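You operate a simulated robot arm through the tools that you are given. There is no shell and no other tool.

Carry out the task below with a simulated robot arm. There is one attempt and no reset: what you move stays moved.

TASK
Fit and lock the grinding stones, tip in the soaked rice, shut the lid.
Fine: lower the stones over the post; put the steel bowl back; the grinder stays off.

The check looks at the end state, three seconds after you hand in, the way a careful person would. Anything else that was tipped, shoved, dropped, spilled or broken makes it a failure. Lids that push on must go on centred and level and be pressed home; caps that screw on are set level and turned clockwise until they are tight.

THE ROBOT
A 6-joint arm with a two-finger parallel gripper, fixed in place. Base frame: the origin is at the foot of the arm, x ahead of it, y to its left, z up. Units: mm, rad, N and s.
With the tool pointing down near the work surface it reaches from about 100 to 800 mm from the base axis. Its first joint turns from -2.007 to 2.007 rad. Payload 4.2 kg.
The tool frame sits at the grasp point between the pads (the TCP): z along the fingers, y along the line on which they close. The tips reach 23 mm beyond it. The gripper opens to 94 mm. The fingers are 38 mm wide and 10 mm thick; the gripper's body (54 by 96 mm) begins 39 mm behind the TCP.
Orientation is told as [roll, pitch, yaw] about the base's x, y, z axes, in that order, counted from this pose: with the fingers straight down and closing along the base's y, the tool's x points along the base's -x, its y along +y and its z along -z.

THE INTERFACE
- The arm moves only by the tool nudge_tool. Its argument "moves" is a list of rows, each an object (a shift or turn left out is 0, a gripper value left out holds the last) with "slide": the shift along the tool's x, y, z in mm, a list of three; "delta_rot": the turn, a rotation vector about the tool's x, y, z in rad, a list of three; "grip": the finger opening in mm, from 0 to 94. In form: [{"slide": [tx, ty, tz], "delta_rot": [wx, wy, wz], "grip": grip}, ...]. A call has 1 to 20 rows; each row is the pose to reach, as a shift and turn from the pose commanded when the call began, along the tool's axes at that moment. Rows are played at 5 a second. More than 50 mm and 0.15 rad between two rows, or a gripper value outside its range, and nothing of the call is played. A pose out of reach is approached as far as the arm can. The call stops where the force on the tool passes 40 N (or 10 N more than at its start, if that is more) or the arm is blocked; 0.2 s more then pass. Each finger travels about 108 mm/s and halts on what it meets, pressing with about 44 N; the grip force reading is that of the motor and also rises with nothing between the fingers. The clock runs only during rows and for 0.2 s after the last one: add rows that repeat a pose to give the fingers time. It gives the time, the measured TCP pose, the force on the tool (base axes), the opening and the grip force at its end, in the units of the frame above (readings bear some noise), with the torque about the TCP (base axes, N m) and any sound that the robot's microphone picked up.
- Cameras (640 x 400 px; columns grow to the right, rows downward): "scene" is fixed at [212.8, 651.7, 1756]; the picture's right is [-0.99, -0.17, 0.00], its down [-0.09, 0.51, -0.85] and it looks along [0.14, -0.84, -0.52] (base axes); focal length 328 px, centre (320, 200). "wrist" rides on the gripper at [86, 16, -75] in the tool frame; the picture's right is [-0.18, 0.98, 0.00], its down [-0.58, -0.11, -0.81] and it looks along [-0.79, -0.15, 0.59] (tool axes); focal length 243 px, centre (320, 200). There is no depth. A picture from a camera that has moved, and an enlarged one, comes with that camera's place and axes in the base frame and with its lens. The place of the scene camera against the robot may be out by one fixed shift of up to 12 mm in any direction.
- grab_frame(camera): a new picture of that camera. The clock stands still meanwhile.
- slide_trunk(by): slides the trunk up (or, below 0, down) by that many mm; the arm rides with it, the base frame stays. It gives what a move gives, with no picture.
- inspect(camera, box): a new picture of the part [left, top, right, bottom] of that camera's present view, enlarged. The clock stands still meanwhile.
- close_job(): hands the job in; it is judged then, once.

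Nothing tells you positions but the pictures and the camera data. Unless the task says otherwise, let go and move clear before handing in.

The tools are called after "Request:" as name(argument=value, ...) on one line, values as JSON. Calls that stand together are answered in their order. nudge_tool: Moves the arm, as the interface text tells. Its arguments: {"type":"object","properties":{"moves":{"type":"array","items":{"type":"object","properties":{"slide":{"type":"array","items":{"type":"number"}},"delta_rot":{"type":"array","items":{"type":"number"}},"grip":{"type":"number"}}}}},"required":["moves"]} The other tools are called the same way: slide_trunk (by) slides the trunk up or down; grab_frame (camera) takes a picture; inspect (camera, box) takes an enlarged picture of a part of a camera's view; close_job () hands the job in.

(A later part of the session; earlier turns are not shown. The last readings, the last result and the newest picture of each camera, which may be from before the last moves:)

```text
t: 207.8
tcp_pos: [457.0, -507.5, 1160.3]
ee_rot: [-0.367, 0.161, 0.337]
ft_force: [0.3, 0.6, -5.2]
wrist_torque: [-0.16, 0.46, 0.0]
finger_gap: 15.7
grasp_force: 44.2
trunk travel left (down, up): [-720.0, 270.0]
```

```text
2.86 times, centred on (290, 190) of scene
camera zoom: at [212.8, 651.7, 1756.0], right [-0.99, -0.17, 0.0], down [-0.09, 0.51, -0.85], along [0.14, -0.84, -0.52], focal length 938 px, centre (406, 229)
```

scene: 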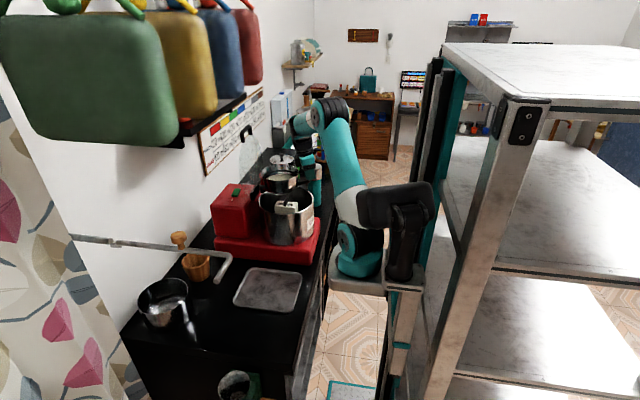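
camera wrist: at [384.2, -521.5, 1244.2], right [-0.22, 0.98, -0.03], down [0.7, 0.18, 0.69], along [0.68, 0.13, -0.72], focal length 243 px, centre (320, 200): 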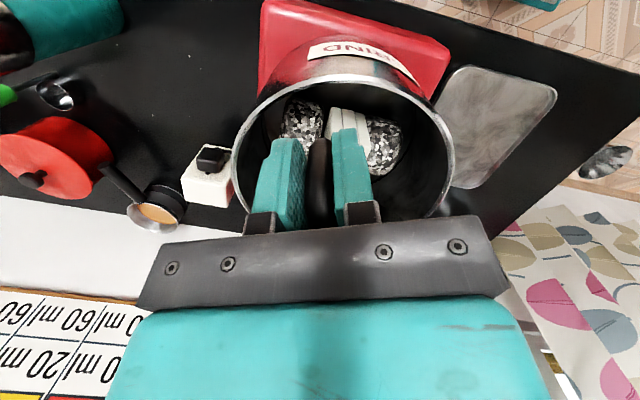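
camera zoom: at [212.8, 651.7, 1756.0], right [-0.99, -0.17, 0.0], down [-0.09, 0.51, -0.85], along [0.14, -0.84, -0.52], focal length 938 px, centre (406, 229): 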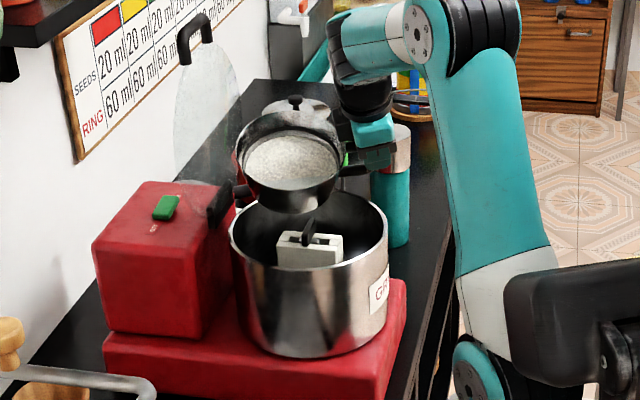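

Tilted 20° with rice still in. Continuing the tilt gradually, watching the stream location.

Request:
nudge_tool(moves=[{"delta_rot": [0.098, 0, 0.0174]}, {"delta_rot": [0.197, 0, 0.035]}, {"delta_rot": [0.295, 0, 0.052]}, {"delta_rot": [0.394, 0, 0.07]}, {"delta_rot": [0.394, 0, 0.07]}])

Request:
inspect(camera="scene", box=[220, 120, 360, 260])

```text
t: 209.0
tcp_pos: [457.3, -508.4, 1159.4]
ee_rot: [-0.767, 0.127, 0.277]
ft_force: [0.1, 0.4, -5.0]
wrist_torque: [-0.13, 0.41, 0.02]
finger_gap: 15.9
grasp_force: 44.1
trunk travel left (down, up): [-720.0, 270.0]
```

```text
2.86 times, centred on (290, 190) of scene
camera zoom: at [212.8, 651.7, 1756.0], right [-0.99, -0.17, 0.0], down [-0.09, 0.51, -0.85], along [0.14, -0.84, -0.52], focal length 938 px, centre (406, 229)
```

zoom: 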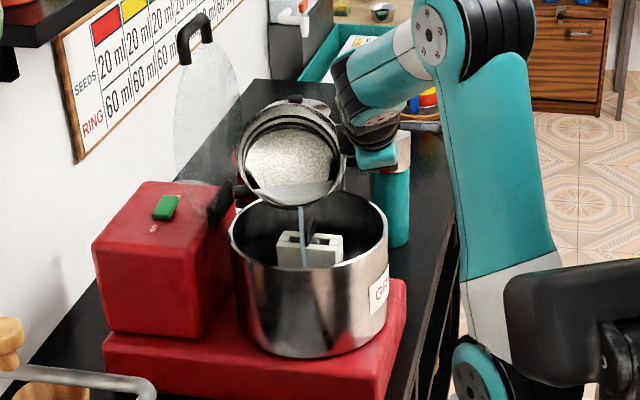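

A stream is flowing from the lip into the drum, landing inside. Continuing to tilt slowly.

Request:
nudge_tool(moves=[{"delta_rot": [0.049, 0, 0.009]}, {"delta_rot": [0.098, 0, 0.0174]}, {"delta_rot": [0.148, 0, 0.026]}, {"delta_rot": [0.197, 0, 0.035]}, {"delta_rot": [0.246, 0, 0.0435]}, {"delta_rot": [0.295, 0, 0.052]}, {"delta_rot": [0.295, 0, 0.052]}, {"delta_rot": [0.295, 0, 0.052]}])

Request:
inspect(camera="scene", box=[230, 130, 340, 240])

```text
t: 210.8
tcp_pos: [456.1, -508.2, 1160.2]
ee_rot: [-1.068, 0.083, 0.245]
ft_force: [0.2, 0.0, -4.7]
wrist_torque: [-0.1, 0.39, 0.02]
finger_gap: 15.7
grasp_force: 43.7
trunk travel left (down, up): [-720.0, 270.0]
```

```text
3.64 times, centred on (285, 185) of scene
camera zoom: at [212.8, 651.7, 1756.0], right [-0.99, -0.17, 0.0], down [-0.09, 0.51, -0.85], along [0.14, -0.84, -0.52], focal length 1193 px, centre (447, 254)
```

zoom: 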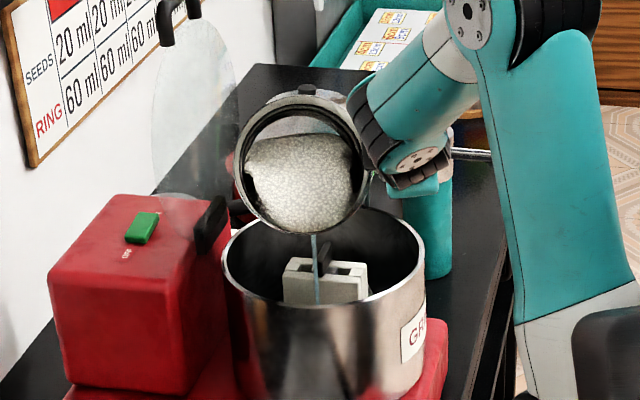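

Rice is slumping and streaming into the drum. Continuing to 85–90°.

Request:
nudge_tool(moves=[{"delta_rot": [0.049, 0, 0.009]}, {"delta_rot": [0.098, 0, 0.0174]}, {"delta_rot": [0.148, 0, 0.026]}, {"delta_rot": [0.197, 0, 0.035]}, {"delta_rot": [0.246, 0, 0.0435]}, {"delta_rot": [0.295, 0, 0.052]}, {"delta_rot": [0.345, 0, 0.061]}, {"delta_rot": [0.394, 0, 0.07]}, {"delta_rot": [0.394, 0, 0.07]}, {"delta_rot": [0.394, 0, 0.07]}])

Request:
inspect(camera="scene", box=[230, 130, 340, 240])

```text
t: 213.0
tcp_pos: [457.8, -508.1, 1159.3]
ee_rot: [-1.462, 0.017, 0.226]
ft_force: [-0.7, -0.1, -3.1]
wrist_torque: [0.0, 0.26, -0.01]
finger_gap: 15.7
grasp_force: 43.7
trunk travel left (down, up): [-720.0, 270.0]
```

```text
3.64 times, centred on (285, 185) of scene
camera zoom: at [212.8, 651.7, 1756.0], right [-0.99, -0.17, 0.0], down [-0.09, 0.51, -0.85], along [0.14, -0.84, -0.52], focal length 1193 px, centre (447, 254)
```

zoom: 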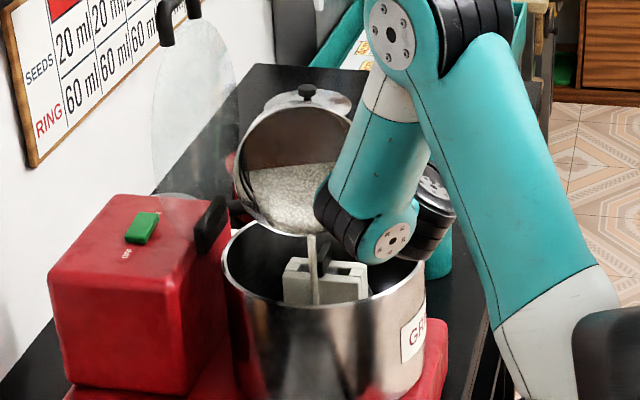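

Rice is flowing (weight dropping). I'll hold to let it run, then keep tilting.

Request:
nudge_tool(moves=[{"delta_rot": [0, 0, 0]}, {"delta_rot": [0, 0, 0]}, {"delta_rot": [0, 0, 0]}, {"delta_rot": [0, 0, 0]}, {"delta_rot": [0, 0, 0]}, {"delta_rot": [0, 0, 0]}, {"delta_rot": [0.049, 0, 0.009]}, {"delta_rot": [0.098, 0, 0.0174]}, {"delta_rot": [0.098, 0, 0.0174]}, {"delta_rot": [0.098, 0, 0.0174]}])

Request:
inspect(camera="scene", box=[230, 130, 340, 240])

```text
t: 215.2
tcp_pos: [457.5, -507.0, 1159.2]
ee_rot: [-1.56, -0.001, 0.225]
ft_force: [0.9, 0.2, -1.3]
wrist_torque: [-0.01, 0.16, 0.01]
finger_gap: 15.5
grasp_force: 43.6
trunk travel left (down, up): [-720.0, 270.0]
```

```text
3.64 times, centred on (285, 185) of scene
camera zoom: at [212.8, 651.7, 1756.0], right [-0.99, -0.17, 0.0], down [-0.09, 0.51, -0.85], along [0.14, -0.84, -0.52], focal length 1193 px, centre (447, 254)
```

zoom: 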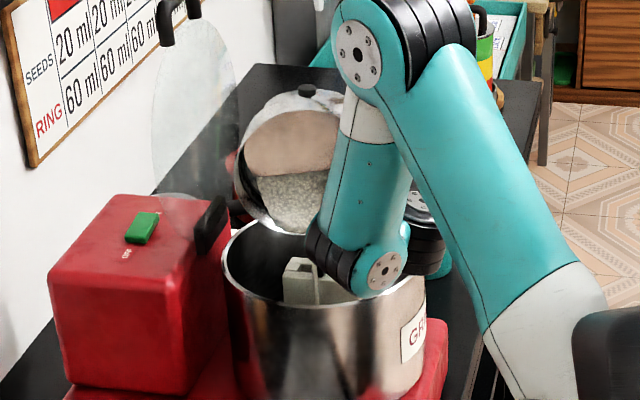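

Nearly empty (1.3 N). I'll stage the trunk down as rehearsed to tilt past 90° and empty it fully.

Request:
nudge_tool(moves=[{"slide": [0, -25, 0]}, {"slide": [0, -55, -0.5]}, {"slide": [0, -85, -1]}, {"slide": [0, -105, -1]}, {"slide": [0, -105, -1]}])

Request:
slide_trunk(by=-110)

Request:
nudge_tool(moves=[{"slide": [0, -25, 0]}, {"slide": [0, -55, -0.5]}, {"slide": [0, -85, -1]}, {"slide": [0, -110, -1]}, {"slide": [0, -110, -1]}])

Request:
slide_trunk(by=-110)

Request:
inspect(camera="scene", box=[230, 130, 340, 240])

```text
t: 216.4
tcp_pos: [456.7, -508.2, 1263.1]
ee_rot: [-1.56, 0.001, 0.224]
ft_force: [-0.3, 0.2, -1.6]
wrist_torque: [-0.06, 0.15, 0.01]
finger_gap: 15.7
grasp_force: 43.9
trunk travel left (down, up): [-720.0, 270.0]
```

```text
t: 217.8
tcp_pos: [456.8, -507.3, 1152.6]
ee_rot: [-1.558, 0.001, 0.224]
ft_force: [-0.4, -0.6, -0.9]
wrist_torque: [-0.03, 0.18, 0.0]
finger_gap: 15.5
grasp_force: 44.5
trunk travel left (down, up): [-610.0, 380.0]
```

```text
t: 219.0
tcp_pos: [458.6, -507.7, 1264.5]
ee_rot: [-1.561, 0.001, 0.226]
ft_force: [0.5, -0.3, -1.4]
wrist_torque: [0.0, 0.13, -0.02]
finger_gap: 15.7
grasp_force: 44.2
trunk travel left (down, up): [-610.0, 380.0]
```

```text
t: 220.4
tcp_pos: [456.8, -507.7, 1153.7]
ee_rot: [-1.557, -0.001, 0.225]
ft_force: [-0.2, 0.0, -1.2]
wrist_torque: [-0.04, 0.17, -0.03]
finger_gap: 15.2
grasp_force: 43.7
trunk travel left (down, up): [-500.0, 490.0]
```

```text
3.64 times, centred on (285, 185) of scene
camera zoom: at [212.8, 651.7, 1756.0], right [-0.99, -0.17, 0.0], down [-0.09, 0.51, -0.85], along [0.14, -0.84, -0.52], focal length 1193 px, centre (447, 254)
```

zoom: 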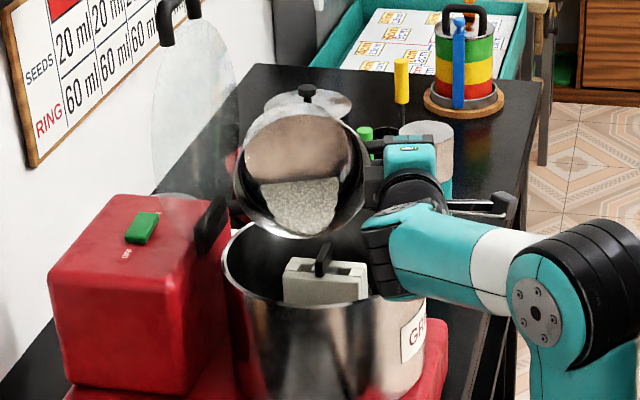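

Some rice remains at 90° as expected. Now tilting on to about 120° to empty it.

Request:
nudge_tool(moves=[{"delta_rot": [0.059, 0, 0.0104]}, {"delta_rot": [0.118, 0, 0.021]}, {"delta_rot": [0.177, 0, 0.031]}, {"delta_rot": [0.236, 0, 0.042]}, {"delta_rot": [0.295, 0, 0.052]}, {"delta_rot": [0.354, 0, 0.063]}, {"delta_rot": [0.413, 0, 0.073]}, {"delta_rot": [0.473, 0, 0.084]}, {"delta_rot": [0.473, 0, 0.084]}, {"delta_rot": [0.473, 0, 0.084]}, {"delta_rot": [0.473, 0, 0.084]}])

Request:
inspect(camera="scene", box=[230, 130, 340, 240])

```text
t: 222.8
tcp_pos: [456.6, -508.4, 1154.7]
ee_rot: [-2.033, -0.079, 0.242]
ft_force: [0.6, 0.1, -0.3]
wrist_torque: [-0.02, 0.15, -0.02]
finger_gap: 15.5
grasp_force: 43.7
trunk travel left (down, up): [-500.0, 490.0]
```

```text
3.64 times, centred on (285, 185) of scene
camera zoom: at [212.8, 651.7, 1756.0], right [-0.99, -0.17, 0.0], down [-0.09, 0.51, -0.85], along [0.14, -0.84, -0.52], focal length 1193 px, centre (447, 254)
```

zoom: 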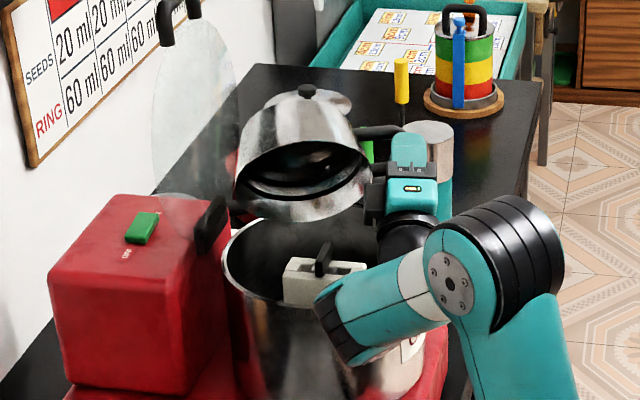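

The pan looks empty. I'll hold a moment longer with a touch more tilt, then bring it back.

Request:
nudge_tool(moves=[{"delta_rot": [0.03, 0, 0.005]}, {"delta_rot": [0.06, 0, 0.0106]}, {"delta_rot": [0.06, 0, 0.0106]}, {"delta_rot": [0.06, 0, 0.0106]}, {"delta_rot": [0.06, 0, 0.0106]}, {"delta_rot": [0.06, 0, 0.0106]}, {"delta_rot": [0.03, 0, 0.005]}, {"delta_rot": [0, 0, 0]}, {"delta_rot": [0, 0, 0]}])

Request:
inspect(camera="scene", box=[255, 150, 325, 220])

```text
t: 224.8
tcp_pos: [458.0, -507.7, 1153.9]
ee_rot: [-2.034, -0.082, 0.242]
ft_force: [0.1, 0.6, -0.3]
wrist_torque: [-0.01, 0.15, 0.01]
finger_gap: 16.0
grasp_force: 43.9
out of reach, approached as far as the arm can: row 2, 3, 4, 5, 6
trunk travel left (down, up): [-500.0, 490.0]
```

```text
5.71 times, centred on (290, 185) of scene
camera zoom: at [212.8, 651.7, 1756.0], right [-0.99, -0.17, 0.0], down [-0.09, 0.51, -0.85], along [0.14, -0.84, -0.52], focal length 1875 px, centre (491, 286)
```

zoom: 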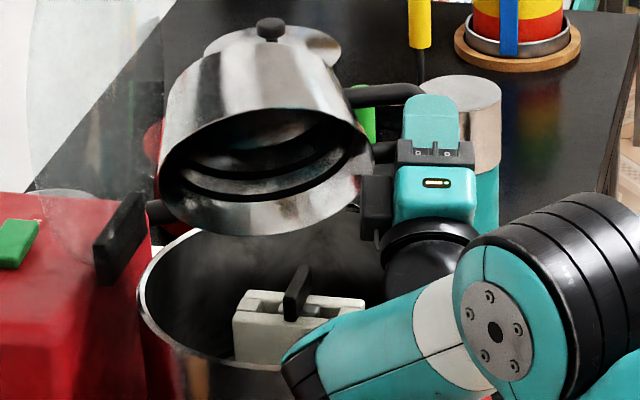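

Empty. Reversing: roll back to 90°, restage the trunk, then level the pan.

Request:
nudge_tool(moves=[{"delta_rot": [-0.08, 0, -0.014]}, {"delta_rot": [-0.16, 0, -0.028]}, {"delta_rot": [-0.24, 0, -0.042]}, {"delta_rot": [-0.32, 0, -0.057]}, {"delta_rot": [-0.4, 0, -0.071]}, {"delta_rot": [-0.473, 0, -0.084]}, {"delta_rot": [-0.473, 0, -0.084]}])

Request:
slide_trunk(by=110)

Request:
nudge_tool(moves=[{"slide": [0, 35, 0.3]}, {"slide": [0, 75, 0.7]}, {"slide": [0, 105, 1]}, {"slide": [0, 105, 1]}])

Request:
slide_trunk(by=110)

Request:
nudge_tool(moves=[{"slide": [0, 35, 0.3]}, {"slide": [0, 75, 0.7]}, {"slide": [0, 105, 1]}, {"slide": [0, 105, 1]}])

```text
t: 226.4
tcp_pos: [457.9, -508.6, 1154.9]
ee_rot: [-1.559, 0.002, 0.226]
ft_force: [-0.2, -0.1, -1.3]
wrist_torque: [-0.03, 0.1, -0.01]
finger_gap: 15.5
grasp_force: 44.1
trunk travel left (down, up): [-500.0, 490.0]
```

```text
t: 227.8
tcp_pos: [457.5, -507.8, 1264.4]
ee_rot: [-1.558, 0.0, 0.225]
ft_force: [0.0, -0.6, -1.6]
wrist_torque: [-0.04, 0.13, 0.0]
finger_gap: 15.6
grasp_force: 44.1
trunk travel left (down, up): [-610.0, 380.0]
```

```text
t: 228.8
tcp_pos: [457.4, -506.6, 1157.3]
ee_rot: [-1.561, 0.0, 0.225]
ft_force: [0.3, 0.6, -1.3]
wrist_torque: [-0.02, 0.12, 0.0]
finger_gap: 15.6
grasp_force: 44.2
trunk travel left (down, up): [-610.0, 380.0]
```

```text
t: 230.2
tcp_pos: [457.2, -507.3, 1267.3]
ee_rot: [-1.559, 0.0, 0.224]
ft_force: [-0.9, -0.4, -1.3]
wrist_torque: [-0.02, 0.13, 0.0]
finger_gap: 15.6
grasp_force: 44.2
trunk travel left (down, up): [-720.0, 270.0]
```

```text
t: 231.2
tcp_pos: [457.5, -508.2, 1163.0]
ee_rot: [-1.562, 0.002, 0.224]
ft_force: [0.9, 0.5, -1.4]
wrist_torque: [-0.01, 0.11, 0.02]
finger_gap: 15.2
grasp_force: 44.2
trunk travel left (down, up): [-720.0, 270.0]
```

Now levelling the pan.

Request:
nudge_tool(moves=[{"delta_rot": [-0.128, 0, -0.0226]}, {"delta_rot": [-0.256, 0, -0.0453]}, {"delta_rot": [-0.384, 0, -0.068]}, {"delta_rot": [-0.512, 0, -0.0905]}, {"delta_rot": [-0.64, 0, -0.113]}, {"delta_rot": [-0.768, 0, -0.136]}, {"delta_rot": [-0.896, 0, -0.158]}, {"delta_rot": [-1.024, 0, -0.181]}, {"delta_rot": [-1.152, 0, -0.204]}, {"delta_rot": [-1.28, 0, -0.226]}, {"delta_rot": [-1.408, 0, -0.249]}, {"delta_rot": [-1.537, 0, -0.2718]}, {"delta_rot": [-1.537, 0, -0.2718]}])

Request:
inspect(camera="scene", box=[220, 120, 340, 250])

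Request:
grab_frame(camera="wrist")

```text
t: 234.1
tcp_pos: [456.7, -508.1, 1162.9]
ee_rot: [0.004, 0.174, 0.398]
ft_force: [0.0, -0.5, -1.1]
wrist_torque: [-0.06, 0.08, -0.02]
finger_gap: 15.4
grasp_force: 44.2
trunk travel left (down, up): [-720.0, 270.0]
```

```text
3.08 times, centred on (280, 185) of scene
camera zoom: at [212.8, 651.7, 1756.0], right [-0.99, -0.17, 0.0], down [-0.09, 0.51, -0.85], along [0.14, -0.84, -0.52], focal length 1010 px, centre (443, 246)
```

zoom: 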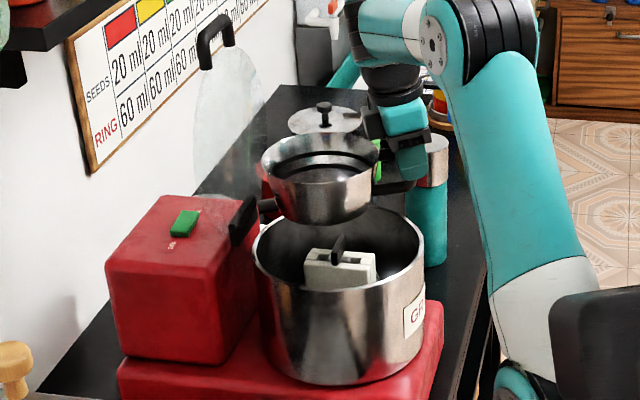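

```text
taken
camera wrist: at [384.2, -520.9, 1252.4], right [-0.22, 0.98, -0.03], down [0.7, 0.17, 0.69], along [0.68, 0.13, -0.72], focal length 243 px, centre (320, 200)
```

wrist: 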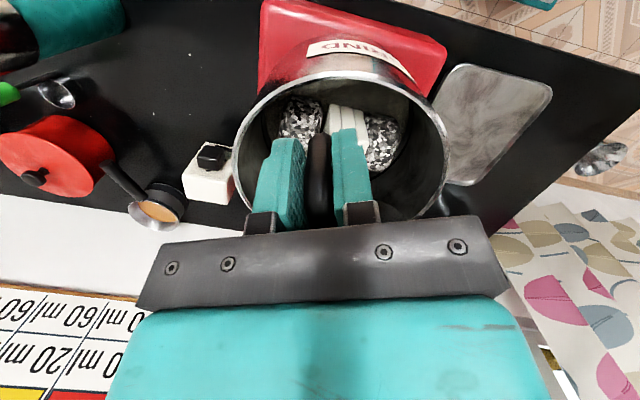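

Pan is empty and level, nothing spilled. Carrying it back to the tray side with yaw returning to 0.

Request:
nudge_tool(moves=[{"slide": [-6, 15, -1.5], "delta_rot": [-0.0035, 0, 0.02]}, {"slide": [-18.5, 46, -4.6], "delta_rot": [-0.0105, 0, 0.059]}, {"slide": [-31, 77, -7.7], "delta_rot": [-0.0175, 0, 0.0985]}, {"slide": [-43, 107, -10.8], "delta_rot": [-0.0245, 0, 0.138]}, {"slide": [-55, 138, -14], "delta_rot": [-0.031, 0, 0.177]}, {"slide": [-68, 169, -17], "delta_rot": [-0.038, 0, 0.217]}, {"slide": [-80, 199.5, -20], "delta_rot": [-0.045, 0, 0.256]}, {"slide": [-92, 230, -23], "delta_rot": [-0.052, 0, 0.2955]}, {"slide": [-105, 261, -26], "delta_rot": [-0.059, 0, 0.335]}, {"slide": [-117, 292, -29], "delta_rot": [-0.066, 0, 0.374]}, {"slide": [-123.2, 306.9, -30.9], "delta_rot": [-0.0696, 0, 0.394]}, {"slide": [-123.2, 306.9, -30.9], "delta_rot": [-0.0696, 0, 0.394]}])

Request:
slide_trunk(by=-240)

Request:
grab_frame(camera="scene")

```text
t: 236.7
tcp_pos: [453.4, -175.4, 1172.6]
ee_rot: [0.003, 0.174, 0.001]
ft_force: [0.3, -0.9, -1.9]
wrist_torque: [-0.01, 0.15, 0.01]
finger_gap: 15.5
grasp_force: 44.4
trunk travel left (down, up): [-720.0, 270.0]
```

```text
t: 239.2
tcp_pos: [453.0, -175.4, 933.1]
ee_rot: [0.0, 0.174, 0.002]
ft_force: [0.1, 0.3, -1.3]
wrist_torque: [-0.01, 0.14, 0.01]
finger_gap: 15.4
grasp_force: 43.6
trunk travel left (down, up): [-480.0, 510.0]
```

```text
taken
```

scene: 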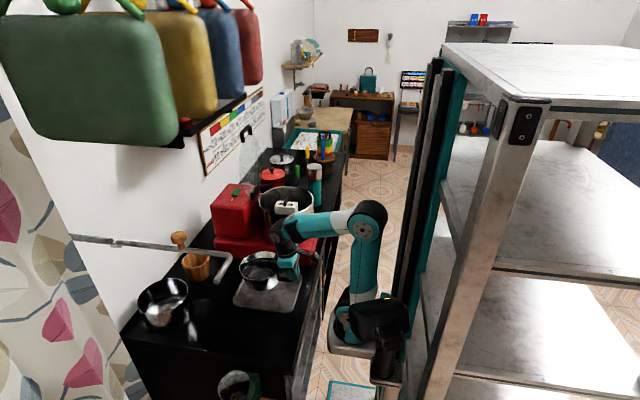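

Request:
nudge_tool(moves=[{"slide": [0, 20, 0]}, {"slide": [0, 50, 0]}, {"slide": [0, 80, 0]}, {"slide": [0, 110, 0]}, {"slide": [0, 140, 0]}, {"slide": [0.5, 160, 0]}, {"slide": [0.5, 170.4, 0]}, {"slide": [0.5, 170.4, 0]}])

Request:
slide_trunk(by=-60)

Request:
inspect(camera="scene", box=[205, 260, 315, 350])

Request:
grab_frame(camera="wrist")

```text
t: 240.9
tcp_pos: [453.5, -4.2, 932.6]
ee_rot: [0.001, 0.174, -0.001]
ft_force: [0.1, -0.6, -1.9]
wrist_torque: [0.02, 0.12, -0.01]
finger_gap: 15.4
grasp_force: 43.6
trunk travel left (down, up): [-480.0, 510.0]
```

```text
t: 241.9
tcp_pos: [454.5, -6.0, 873.7]
ee_rot: [0.002, 0.176, -0.001]
ft_force: [0.2, 0.5, -1.3]
wrist_torque: [0.01, 0.13, 0.0]
finger_gap: 15.4
grasp_force: 44.0
trunk travel left (down, up): [-420.0, 570.0]
```

```text
4.44 times, centred on (260, 305) of scene
camera zoom: at [212.8, 651.7, 1756.0], right [-0.99, -0.17, 0.0], down [-0.09, 0.51, -0.85], along [0.14, -0.84, -0.52], focal length 1458 px, centre (587, -267)
```

zoom: 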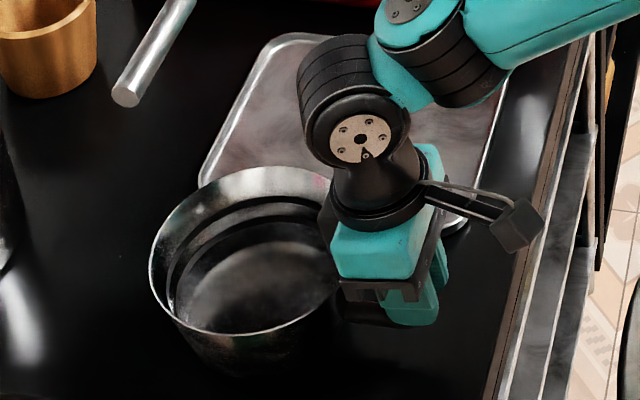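

```text
taken
camera wrist: at [381.9, 11.4, 962.1], right [0.18, 0.98, -0.03], down [0.71, -0.11, 0.69], along [0.68, -0.15, -0.72], focal length 243 px, centre (320, 200)
```

wrist: 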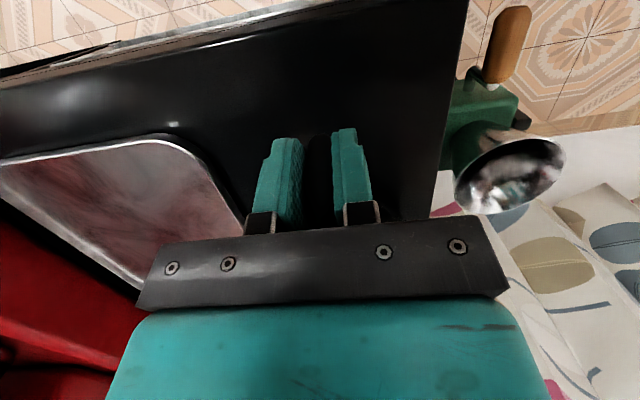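

Pan is empty and back above its place. Lowering gently to the counter.

Request:
nudge_tool(moves=[{"slide": [0.3, 0, 5]}, {"slide": [-0.5, 0, 10]}, {"slide": [-1.3, 0, 15]}, {"slide": [-2.2, 0, 19.5]}, {"slide": [-2.2, 0, 19.5]}])

Request:
nudge_tool(moves=[{"slide": [-0.2, 0, 1]}, {"slide": [-0.35, 0, 2]}, {"slide": [-0.5, 0, 3]}, {"slide": [-0.5, 0, 3]}])

```text
t: 243.2
tcp_pos: [451.3, -4.7, 854.4]
ee_rot: [0.001, 0.172, 0.0]
ft_force: [-1.1, 0.9, 2.9]
wrist_torque: [-0.02, -0.67, 0.12]
finger_gap: 15.4
grasp_force: 43.9
trunk travel left (down, up): [-420.0, 570.0]
```

```text
t: 244.2
tcp_pos: [452.8, -4.4, 850.9]
ee_rot: [0.001, 0.175, -0.001]
ft_force: [-3.5, 1.0, 9.1]
wrist_torque: [-0.11, -1.36, 0.11]
finger_gap: 15.4
grasp_force: 44.2
trunk travel left (down, up): [-420.0, 570.0]
```

The pan is touching down at its original height. One more millimetre, then release gently.

Request:
nudge_tool(moves=[{"slide": [-0.17, 0, 1]}, {"slide": [-0.17, 0, 1]}])

Request:
nudge_tool(moves=[{"grip": 18}, {"grip": 24}, {"grip": 40}, {"grip": 40}])

Request:
inspect(camera="scene", box=[205, 260, 315, 350])

```text
t: 244.8
tcp_pos: [452.7, -5.2, 851.3]
ee_rot: [0.002, 0.172, 0.001]
ft_force: [-8.9, 4.6, 22.3]
wrist_torque: [-0.05, -1.02, 0.2]
finger_gap: 15.5
grasp_force: 44.1
trunk travel left (down, up): [-420.0, 570.0]
```

```text
t: 245.8
tcp_pos: [452.0, -5.2, 849.4]
ee_rot: [0.0, 0.174, 0.002]
ft_force: [-0.7, 0.2, 0.0]
wrist_torque: [0.0, 0.02, 0.01]
finger_gap: 39.9
grasp_force: 0.0
trunk travel left (down, up): [-420.0, 570.0]
```

```text
4.44 times, centred on (260, 305) of scene
camera zoom: at [212.8, 651.7, 1756.0], right [-0.99, -0.17, 0.0], down [-0.09, 0.51, -0.85], along [0.14, -0.84, -0.52], focal length 1458 px, centre (587, -267)
```

zoom: 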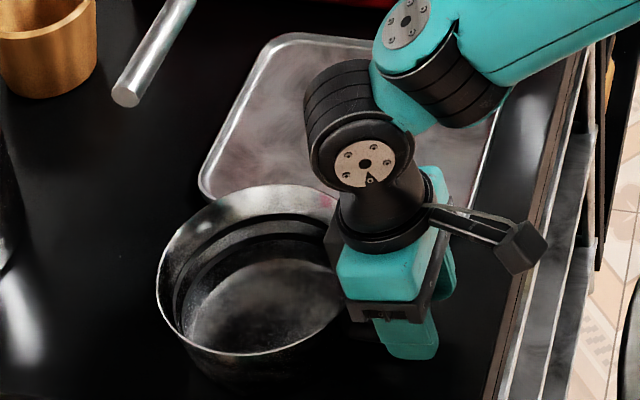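

Released; the pan sits where it was. Rising straight up.

Request:
slide_trunk(by=120)

Request:
inspect(camera="scene", box=[205, 220, 335, 350])

Request:
grab_frame(camera="wrist")

```text
t: 247.2
tcp_pos: [452.9, -6.0, 970.7]
ee_rot: [0.002, 0.175, -0.001]
ft_force: [-0.3, -0.6, 0.3]
wrist_torque: [-0.01, 0.01, 0.03]
finger_gap: 40.2
grasp_force: 0.0
trunk travel left (down, up): [-540.0, 450.0]
```

```text
3.08 times, centred on (270, 285) of scene
camera zoom: at [212.8, 651.7, 1756.0], right [-0.99, -0.17, 0.0], down [-0.09, 0.51, -0.85], along [0.14, -0.84, -0.52], focal length 1010 px, centre (474, -62)
```

zoom: 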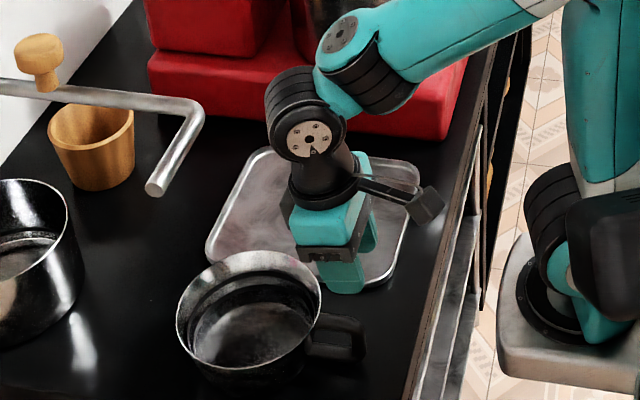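

```text
taken
camera wrist: at [380.3, 10.3, 1059.1], right [0.18, 0.98, -0.03], down [0.71, -0.11, 0.69], along [0.68, -0.15, -0.72], focal length 243 px, centre (320, 200)
```

wrist: 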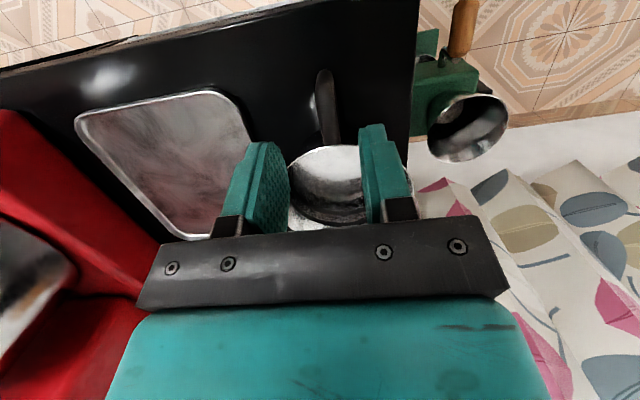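

The pan is back in place, upright and empty. Next comes the lid. I'll move back to the tray side, undo the tilt, and rise.

Request:
nudge_tool(moves=[{"slide": [0, -30, 0], "delta_rot": [0, -0.03, 0]}, {"slide": [0, -70, 0], "delta_rot": [0, -0.06, 0]}, {"slide": [0, -110, 0], "delta_rot": [0, -0.1, 0]}, {"slide": [0, -150, 0], "delta_rot": [0, -0.14, 0]}, {"slide": [0, -185, 0], "delta_rot": [0, -0.175, 0]}, {"slide": [0, -185, 0], "delta_rot": [0, -0.175, 0]}])

Request:
slide_trunk(by=300)

Request:
nudge_tool(moves=[{"slide": [10, -40, 0]}, {"slide": [20, -80, 0]}, {"slide": [30, -120, 0]}, {"slide": [40, -160, 0]}, {"slide": [45, -200, 0]}, {"slide": [50, -240, 0]}, {"slide": [50, -270, 0]}, {"slide": [50, -270, 0]}])

Request:
grab_frame(camera="wrist")

```text
t: 248.7
tcp_pos: [452.9, -192.0, 970.7]
ee_rot: [0.002, -0.002, -0.001]
ft_force: [0.3, -0.2, -0.3]
wrist_torque: [0.0, 0.0, -0.01]
finger_gap: 40.2
grasp_force: 0.0
trunk travel left (down, up): [-540.0, 450.0]
```

```text
t: 251.7
tcp_pos: [452.3, -191.9, 1271.0]
ee_rot: [0.002, -0.001, -0.002]
ft_force: [-0.2, -0.7, -0.3]
wrist_torque: [0.01, 0.0, 0.01]
finger_gap: 39.8
grasp_force: 0.1
trunk travel left (down, up): [-840.0, 150.0]
```

```text
t: 253.4
tcp_pos: [403.5, -462.4, 1271.9]
ee_rot: [0.003, 0.001, 0.0]
ft_force: [0.0, -0.2, 0.3]
wrist_torque: [0.01, 0.05, 0.04]
finger_gap: 39.7
grasp_force: 0.1
trunk travel left (down, up): [-840.0, 150.0]
```

```text
taken
camera wrist: at [316.6, -445.9, 1345.9], right [0.18, 0.98, 0.0], down [0.58, -0.11, 0.81], along [0.79, -0.15, -0.59], focal length 243 px, centre (320, 200)
```

wrist: 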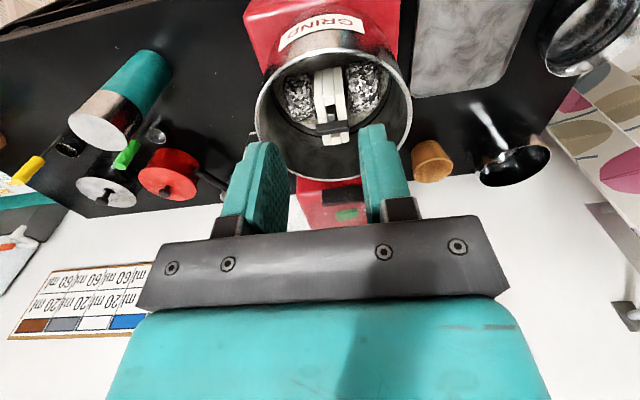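

Request:
inspect(camera="wrist", box=[250, 30, 420, 240])

Request:
inspect(camera="scene", box=[225, 115, 275, 205])

Request:
inspect(camera="scene", box=[232, 175, 322, 235])

```text
1.90 times, centred on (335, 135) of wrist
camera zoom: at [316.6, -445.9, 1345.9], right [0.18, 0.98, 0.0], down [0.58, -0.11, 0.81], along [0.79, -0.15, -0.59], focal length 462 px, centre (291, 324)
```

zoom: 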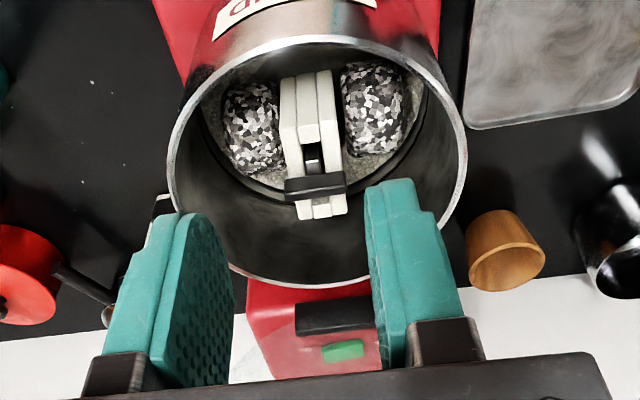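

```text
4.44 times, centred on (250, 160) of scene
camera zoom: at [212.8, 651.7, 1756.0], right [-0.99, -0.17, 0.0], down [-0.09, 0.51, -0.85], along [0.14, -0.84, -0.52], focal length 1458 px, centre (631, 378)
```

zoom: 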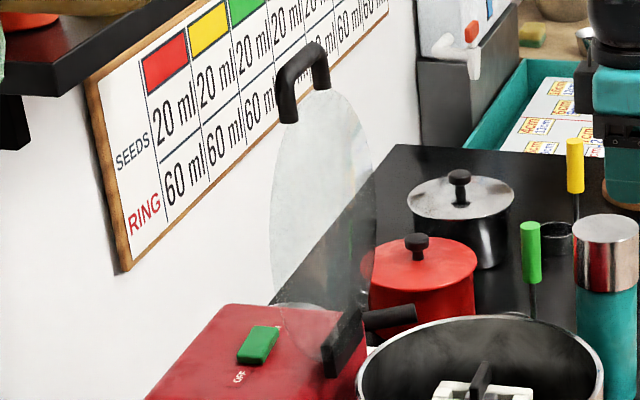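

```text
6.67 times, centred on (277, 205) of scene
camera zoom: at [212.8, 651.7, 1756.0], right [-0.99, -0.17, 0.0], down [-0.09, 0.51, -0.85], along [0.14, -0.84, -0.52], focal length 2188 px, centre (607, 167)
```

zoom: 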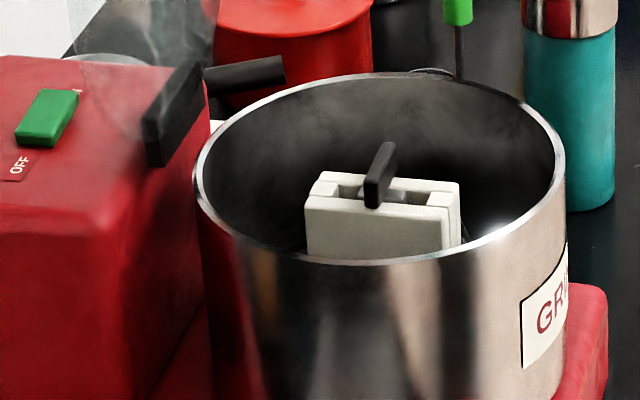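

Rice now covers the drum floor around the locked stones. For the lid, I'll straddle the handle bar front and back, with fingers closing along x, and guide it down on its arc. First I raise the trunk and turn the hand −90°.

Request:
slide_trunk(by=145)

Request:
nudge_tool(moves=[{"slide": [-12, 2, -2], "delta_rot": [0, 0, 0.13], "grip": 44}, {"slide": [-24, 5, -4], "delta_rot": [0, 0, 0.26]}, {"slide": [-36, 7, -6], "delta_rot": [0, 0, 0.39]}, {"slide": [-48, 10, -8], "delta_rot": [0, 0, 0.52]}, {"slide": [-60, 12, -10], "delta_rot": [0, 0, 0.65]}, {"slide": [-72, 15, -12], "delta_rot": [0, 0, 0.78]}, {"slide": [-84, 17, -14], "delta_rot": [0, 0, 0.91]}, {"slide": [-96, 20, -16], "delta_rot": [0, 0, 1.04]}, {"slide": [-108, 22, -18], "delta_rot": [0, 0, 1.17]}, {"slide": [-120, 25, -20], "delta_rot": [0, 0, 1.3]}, {"slide": [-135, 28, -22], "delta_rot": [0, 0, 1.43]}, {"slide": [-156, 32, -23], "delta_rot": [0, 0, 1.571]}, {"slide": [-156, 32, -23], "delta_rot": [0, 0, 1.571]}])

Request:
nudge_tool(moves=[{"delta_rot": [0, -0.12, 0]}, {"delta_rot": [0, -0.24, 0]}, {"delta_rot": [0, -0.36, 0]}, {"delta_rot": [0, -0.48, 0]}, {"delta_rot": [0, -0.5, 0]}, {"delta_rot": [0, -0.5, 0]}])

Request:
grab_frame(camera="wrist")

Request:
grab_frame(camera="scene")

```text
t: 255.2
tcp_pos: [402.9, -461.1, 1415.5]
ee_rot: [0.001, 0.001, 0.0]
ft_force: [0.0, 0.7, -0.8]
wrist_torque: [0.02, -0.01, -0.01]
finger_gap: 39.8
grasp_force: 0.0
trunk travel left (down, up): [-985.0, 5.0]
```

```text
t: 258.0
tcp_pos: [559.6, -430.0, 1438.5]
ee_rot: [-0.001, 0.002, -1.572]
ft_force: [0.0, 1.5, 0.7]
wrist_torque: [0.02, -0.03, 0.01]
finger_gap: 43.8
grasp_force: 0.0
trunk travel left (down, up): [-985.0, 5.0]
```

```text
t: 259.4
tcp_pos: [559.0, -430.8, 1439.4]
ee_rot: [-0.001, -0.498, -1.572]
ft_force: [-0.2, -0.7, 0.1]
wrist_torque: [0.04, 0.03, -0.03]
finger_gap: 44.0
grasp_force: 0.0
trunk travel left (down, up): [-985.0, 5.0]
```

```text
taken
camera wrist: at [575.3, -317.9, 1463.6], right [0.98, -0.16, 0.09], down [-0.11, -0.12, 0.99], along [-0.15, -0.98, -0.14], focal length 243 px, centre (320, 200)
```

wrist: 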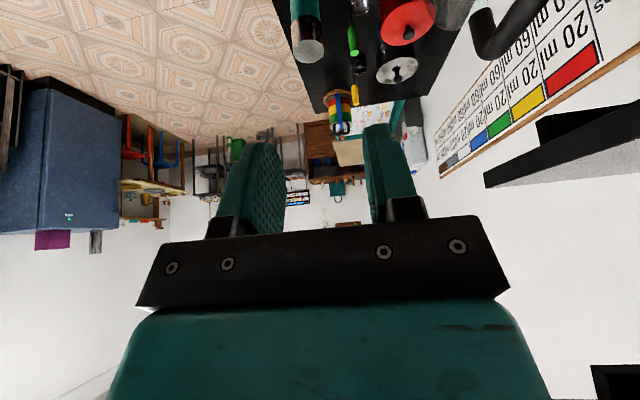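

```text
taken
```

scene: 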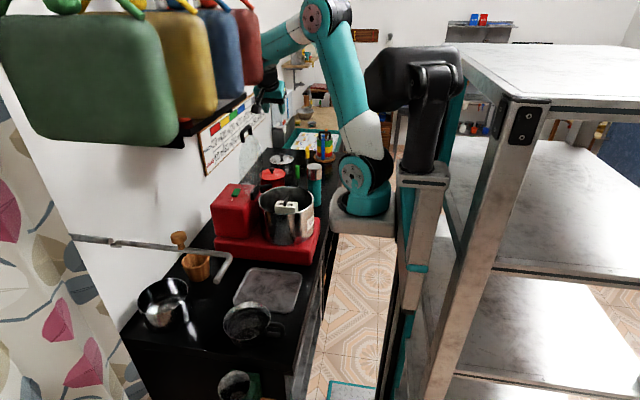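

The handle is visible at the upper right of the (inverted) wrist view. I'll zoom in to locate the bar.

Request:
inspect(camera="wrist", box=[440, 0, 580, 90])

Request:
inspect(camera="scene", box=[225, 70, 305, 170])

```text
4.44 times, centred on (510, 45) of wrist
camera zoom: at [575.3, -317.9, 1463.6], right [0.98, -0.16, 0.09], down [-0.11, -0.12, 0.99], along [-0.15, -0.98, -0.14], focal length 1078 px, centre (-524, 889)
```

zoom: 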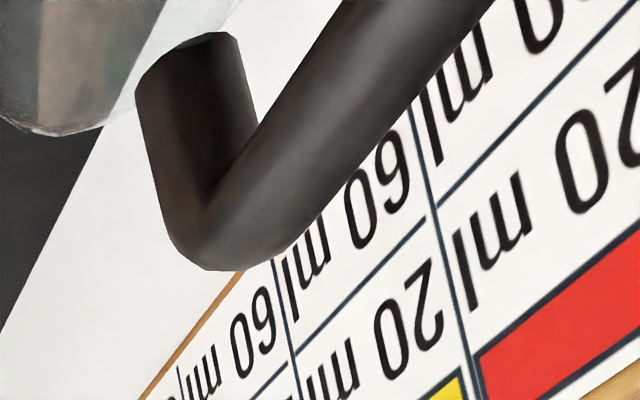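

```text
4.00 times, centred on (265, 120) of scene
camera zoom: at [212.8, 651.7, 1756.0], right [-0.99, -0.17, 0.0], down [-0.09, 0.51, -0.85], along [0.14, -0.84, -0.52], focal length 1313 px, centre (540, 520)
```

zoom: 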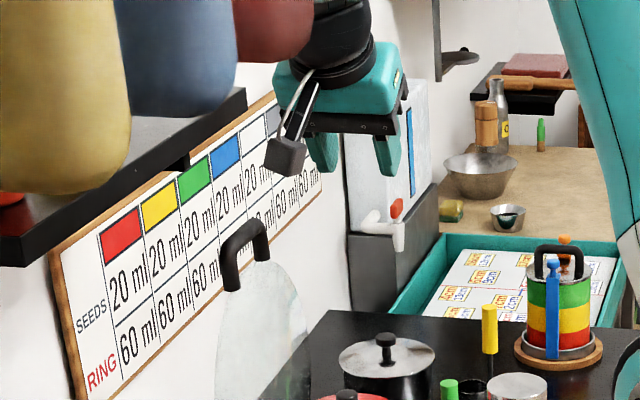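

Request:
nudge_tool(moves=[{"slide": [0, 40, 0]}, {"slide": [0, 80, 0]}, {"slide": [0, 100, 0]}, {"slide": [0, 100, 0]}])

Request:
grab_frame(camera="wrist")

Request:
inspect(camera="wrist", box=[280, 0, 460, 150])

```text
t: 260.4
tcp_pos: [659.0, -428.4, 1438.5]
ee_rot: [0.0, -0.498, -1.569]
ft_force: [0.6, -0.1, 0.4]
wrist_torque: [-0.03, 0.01, 0.03]
finger_gap: 44.2
grasp_force: 0.1
trunk travel left (down, up): [-985.0, 5.0]
```

```text
taken
camera wrist: at [674.9, -317.1, 1463.0], right [0.98, -0.16, 0.09], down [-0.11, -0.13, 0.99], along [-0.15, -0.98, -0.14], focal length 243 px, centre (320, 200)
```

wrist: 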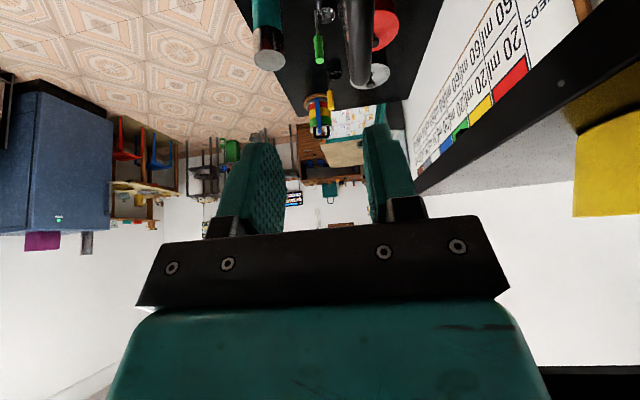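

```text
2.67 times, centred on (370, 75) of wrist
camera zoom: at [674.9, -317.1, 1463.0], right [0.98, -0.16, 0.09], down [-0.11, -0.13, 0.99], along [-0.15, -0.98, -0.14], focal length 647 px, centre (187, 533)
```

zoom: 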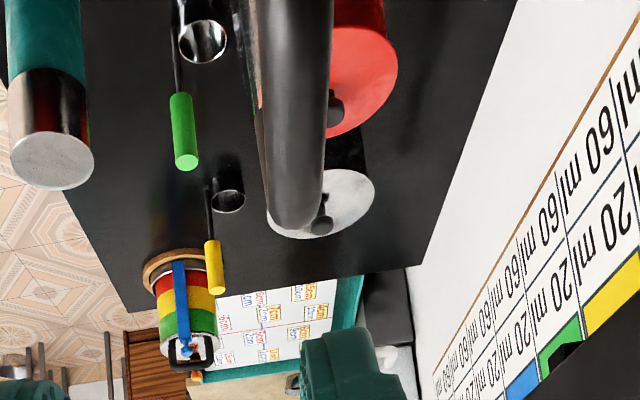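

The bar lies along y at x≈689, z≈1333, from y≈−512 to −430; a shelf sits behind at x≥785. I'll hover just above the bar's middle with the fingers straddling it in x.

Request:
nudge_tool(moves=[{"slide": [5, 15, 5]}, {"slide": [13.4, 30.4, 20]}, {"slide": [13.4, 30.4, 38.8]}, {"slide": [13.4, 30.4, 38.8]}])

Request:
grab_frame(camera="wrist")

Request:
inspect(camera="wrist", box=[230, 60, 410, 240])

Request:
inspect(camera="scene", box=[220, 80, 300, 170])

```text
t: 261.4
tcp_pos: [690.8, -436.3, 1398.5]
ee_rot: [0.001, -0.497, -1.574]
ft_force: [0.0, -0.1, -0.2]
wrist_torque: [0.02, 0.0, -0.02]
finger_gap: 43.9
grasp_force: 0.0
trunk travel left (down, up): [-985.0, 5.0]
```

```text
taken
camera wrist: at [706.8, -324.7, 1423.9], right [0.98, -0.16, 0.09], down [-0.11, -0.13, 0.99], along [-0.15, -0.98, -0.14], focal length 243 px, centre (320, 200)
```

wrist: 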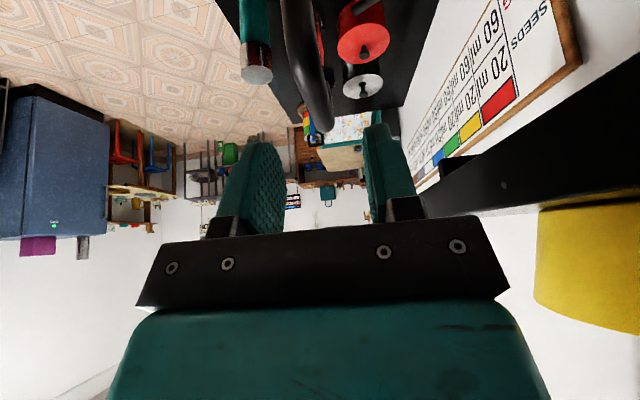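

```text
2.22 times, centred on (320, 150) of wrist
camera zoom: at [706.8, -324.7, 1423.9], right [0.98, -0.16, 0.09], down [-0.11, -0.13, 0.99], along [-0.15, -0.98, -0.14], focal length 539 px, centre (320, 311)
```

zoom: 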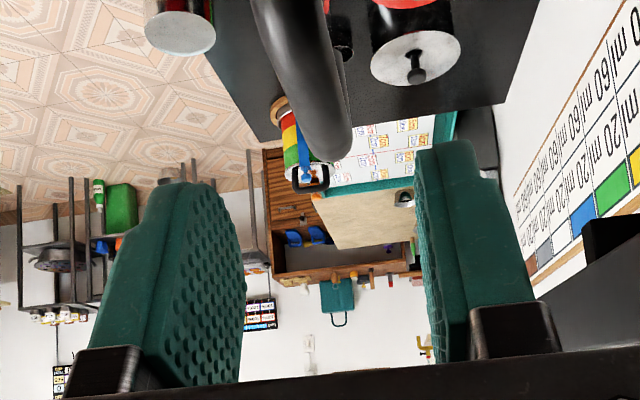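

```text
4.44 times, centred on (260, 125) of scene
camera zoom: at [212.8, 651.7, 1756.0], right [-0.99, -0.17, 0.0], down [-0.09, 0.51, -0.85], along [0.14, -0.84, -0.52], focal length 1458 px, centre (587, 533)
```

zoom: 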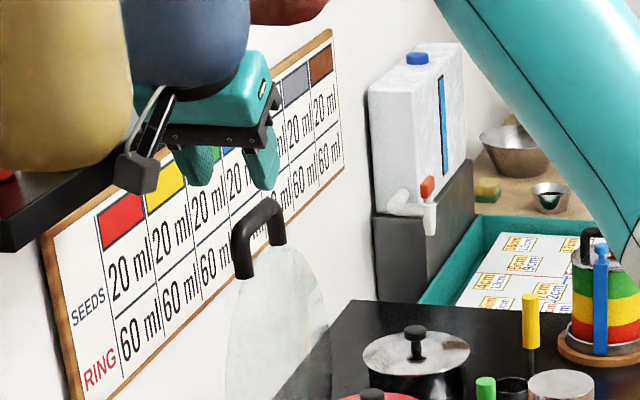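

The boards overlap my gripper in the scene view. I need to check how close they really are before going further.

Request:
grab_frame(camera="scene")

Request:
inspect(camera="scene", box=[0, 0, 320, 200])

Request:
inspect(camera="wrist", box=[400, 60, 640, 400])

```text
taken
```

scene: 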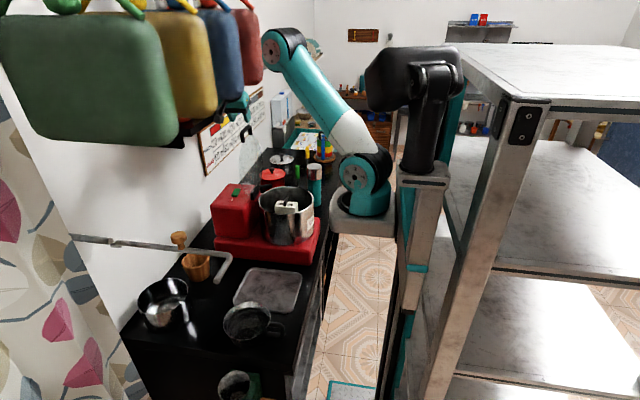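

```text
2.00 times, centred on (160, 100) of scene
camera zoom: at [212.8, 651.7, 1756.0], right [-0.99, -0.17, 0.0], down [-0.09, 0.51, -0.85], along [0.14, -0.84, -0.52], focal length 656 px, centre (640, 400)
```

zoom: 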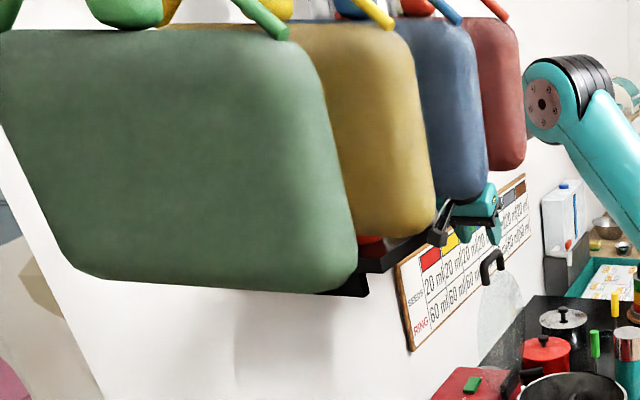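

```text
1.18 times, centred on (520, 230) of wrist
camera zoom: at [706.8, -324.7, 1423.9], right [0.98, -0.16, 0.09], down [-0.11, -0.13, 0.99], along [-0.15, -0.98, -0.14], focal length 285 px, centre (85, 165)
```

zoom: 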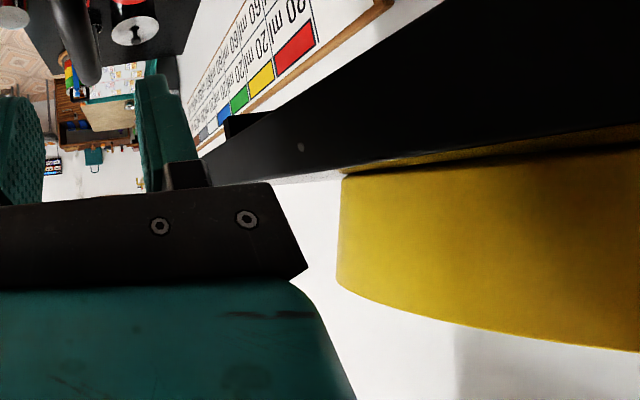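

Request:
inspect(camera="scene", box=[190, 0, 310, 135])

```text
2.96 times, centred on (250, 68) of scene
camera zoom: at [212.8, 651.7, 1756.0], right [-0.99, -0.17, 0.0], down [-0.09, 0.51, -0.85], along [0.14, -0.84, -0.52], focal length 972 px, centre (527, 593)
```

zoom: 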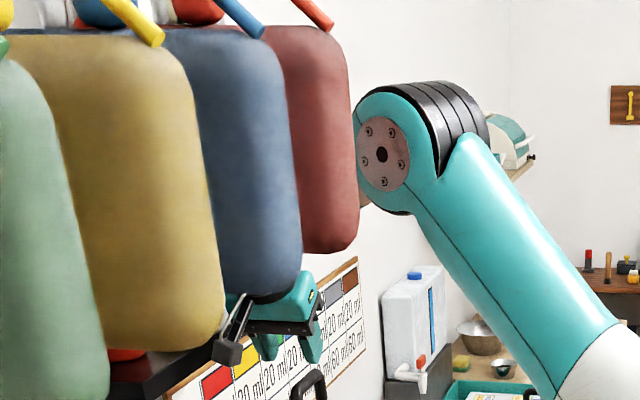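

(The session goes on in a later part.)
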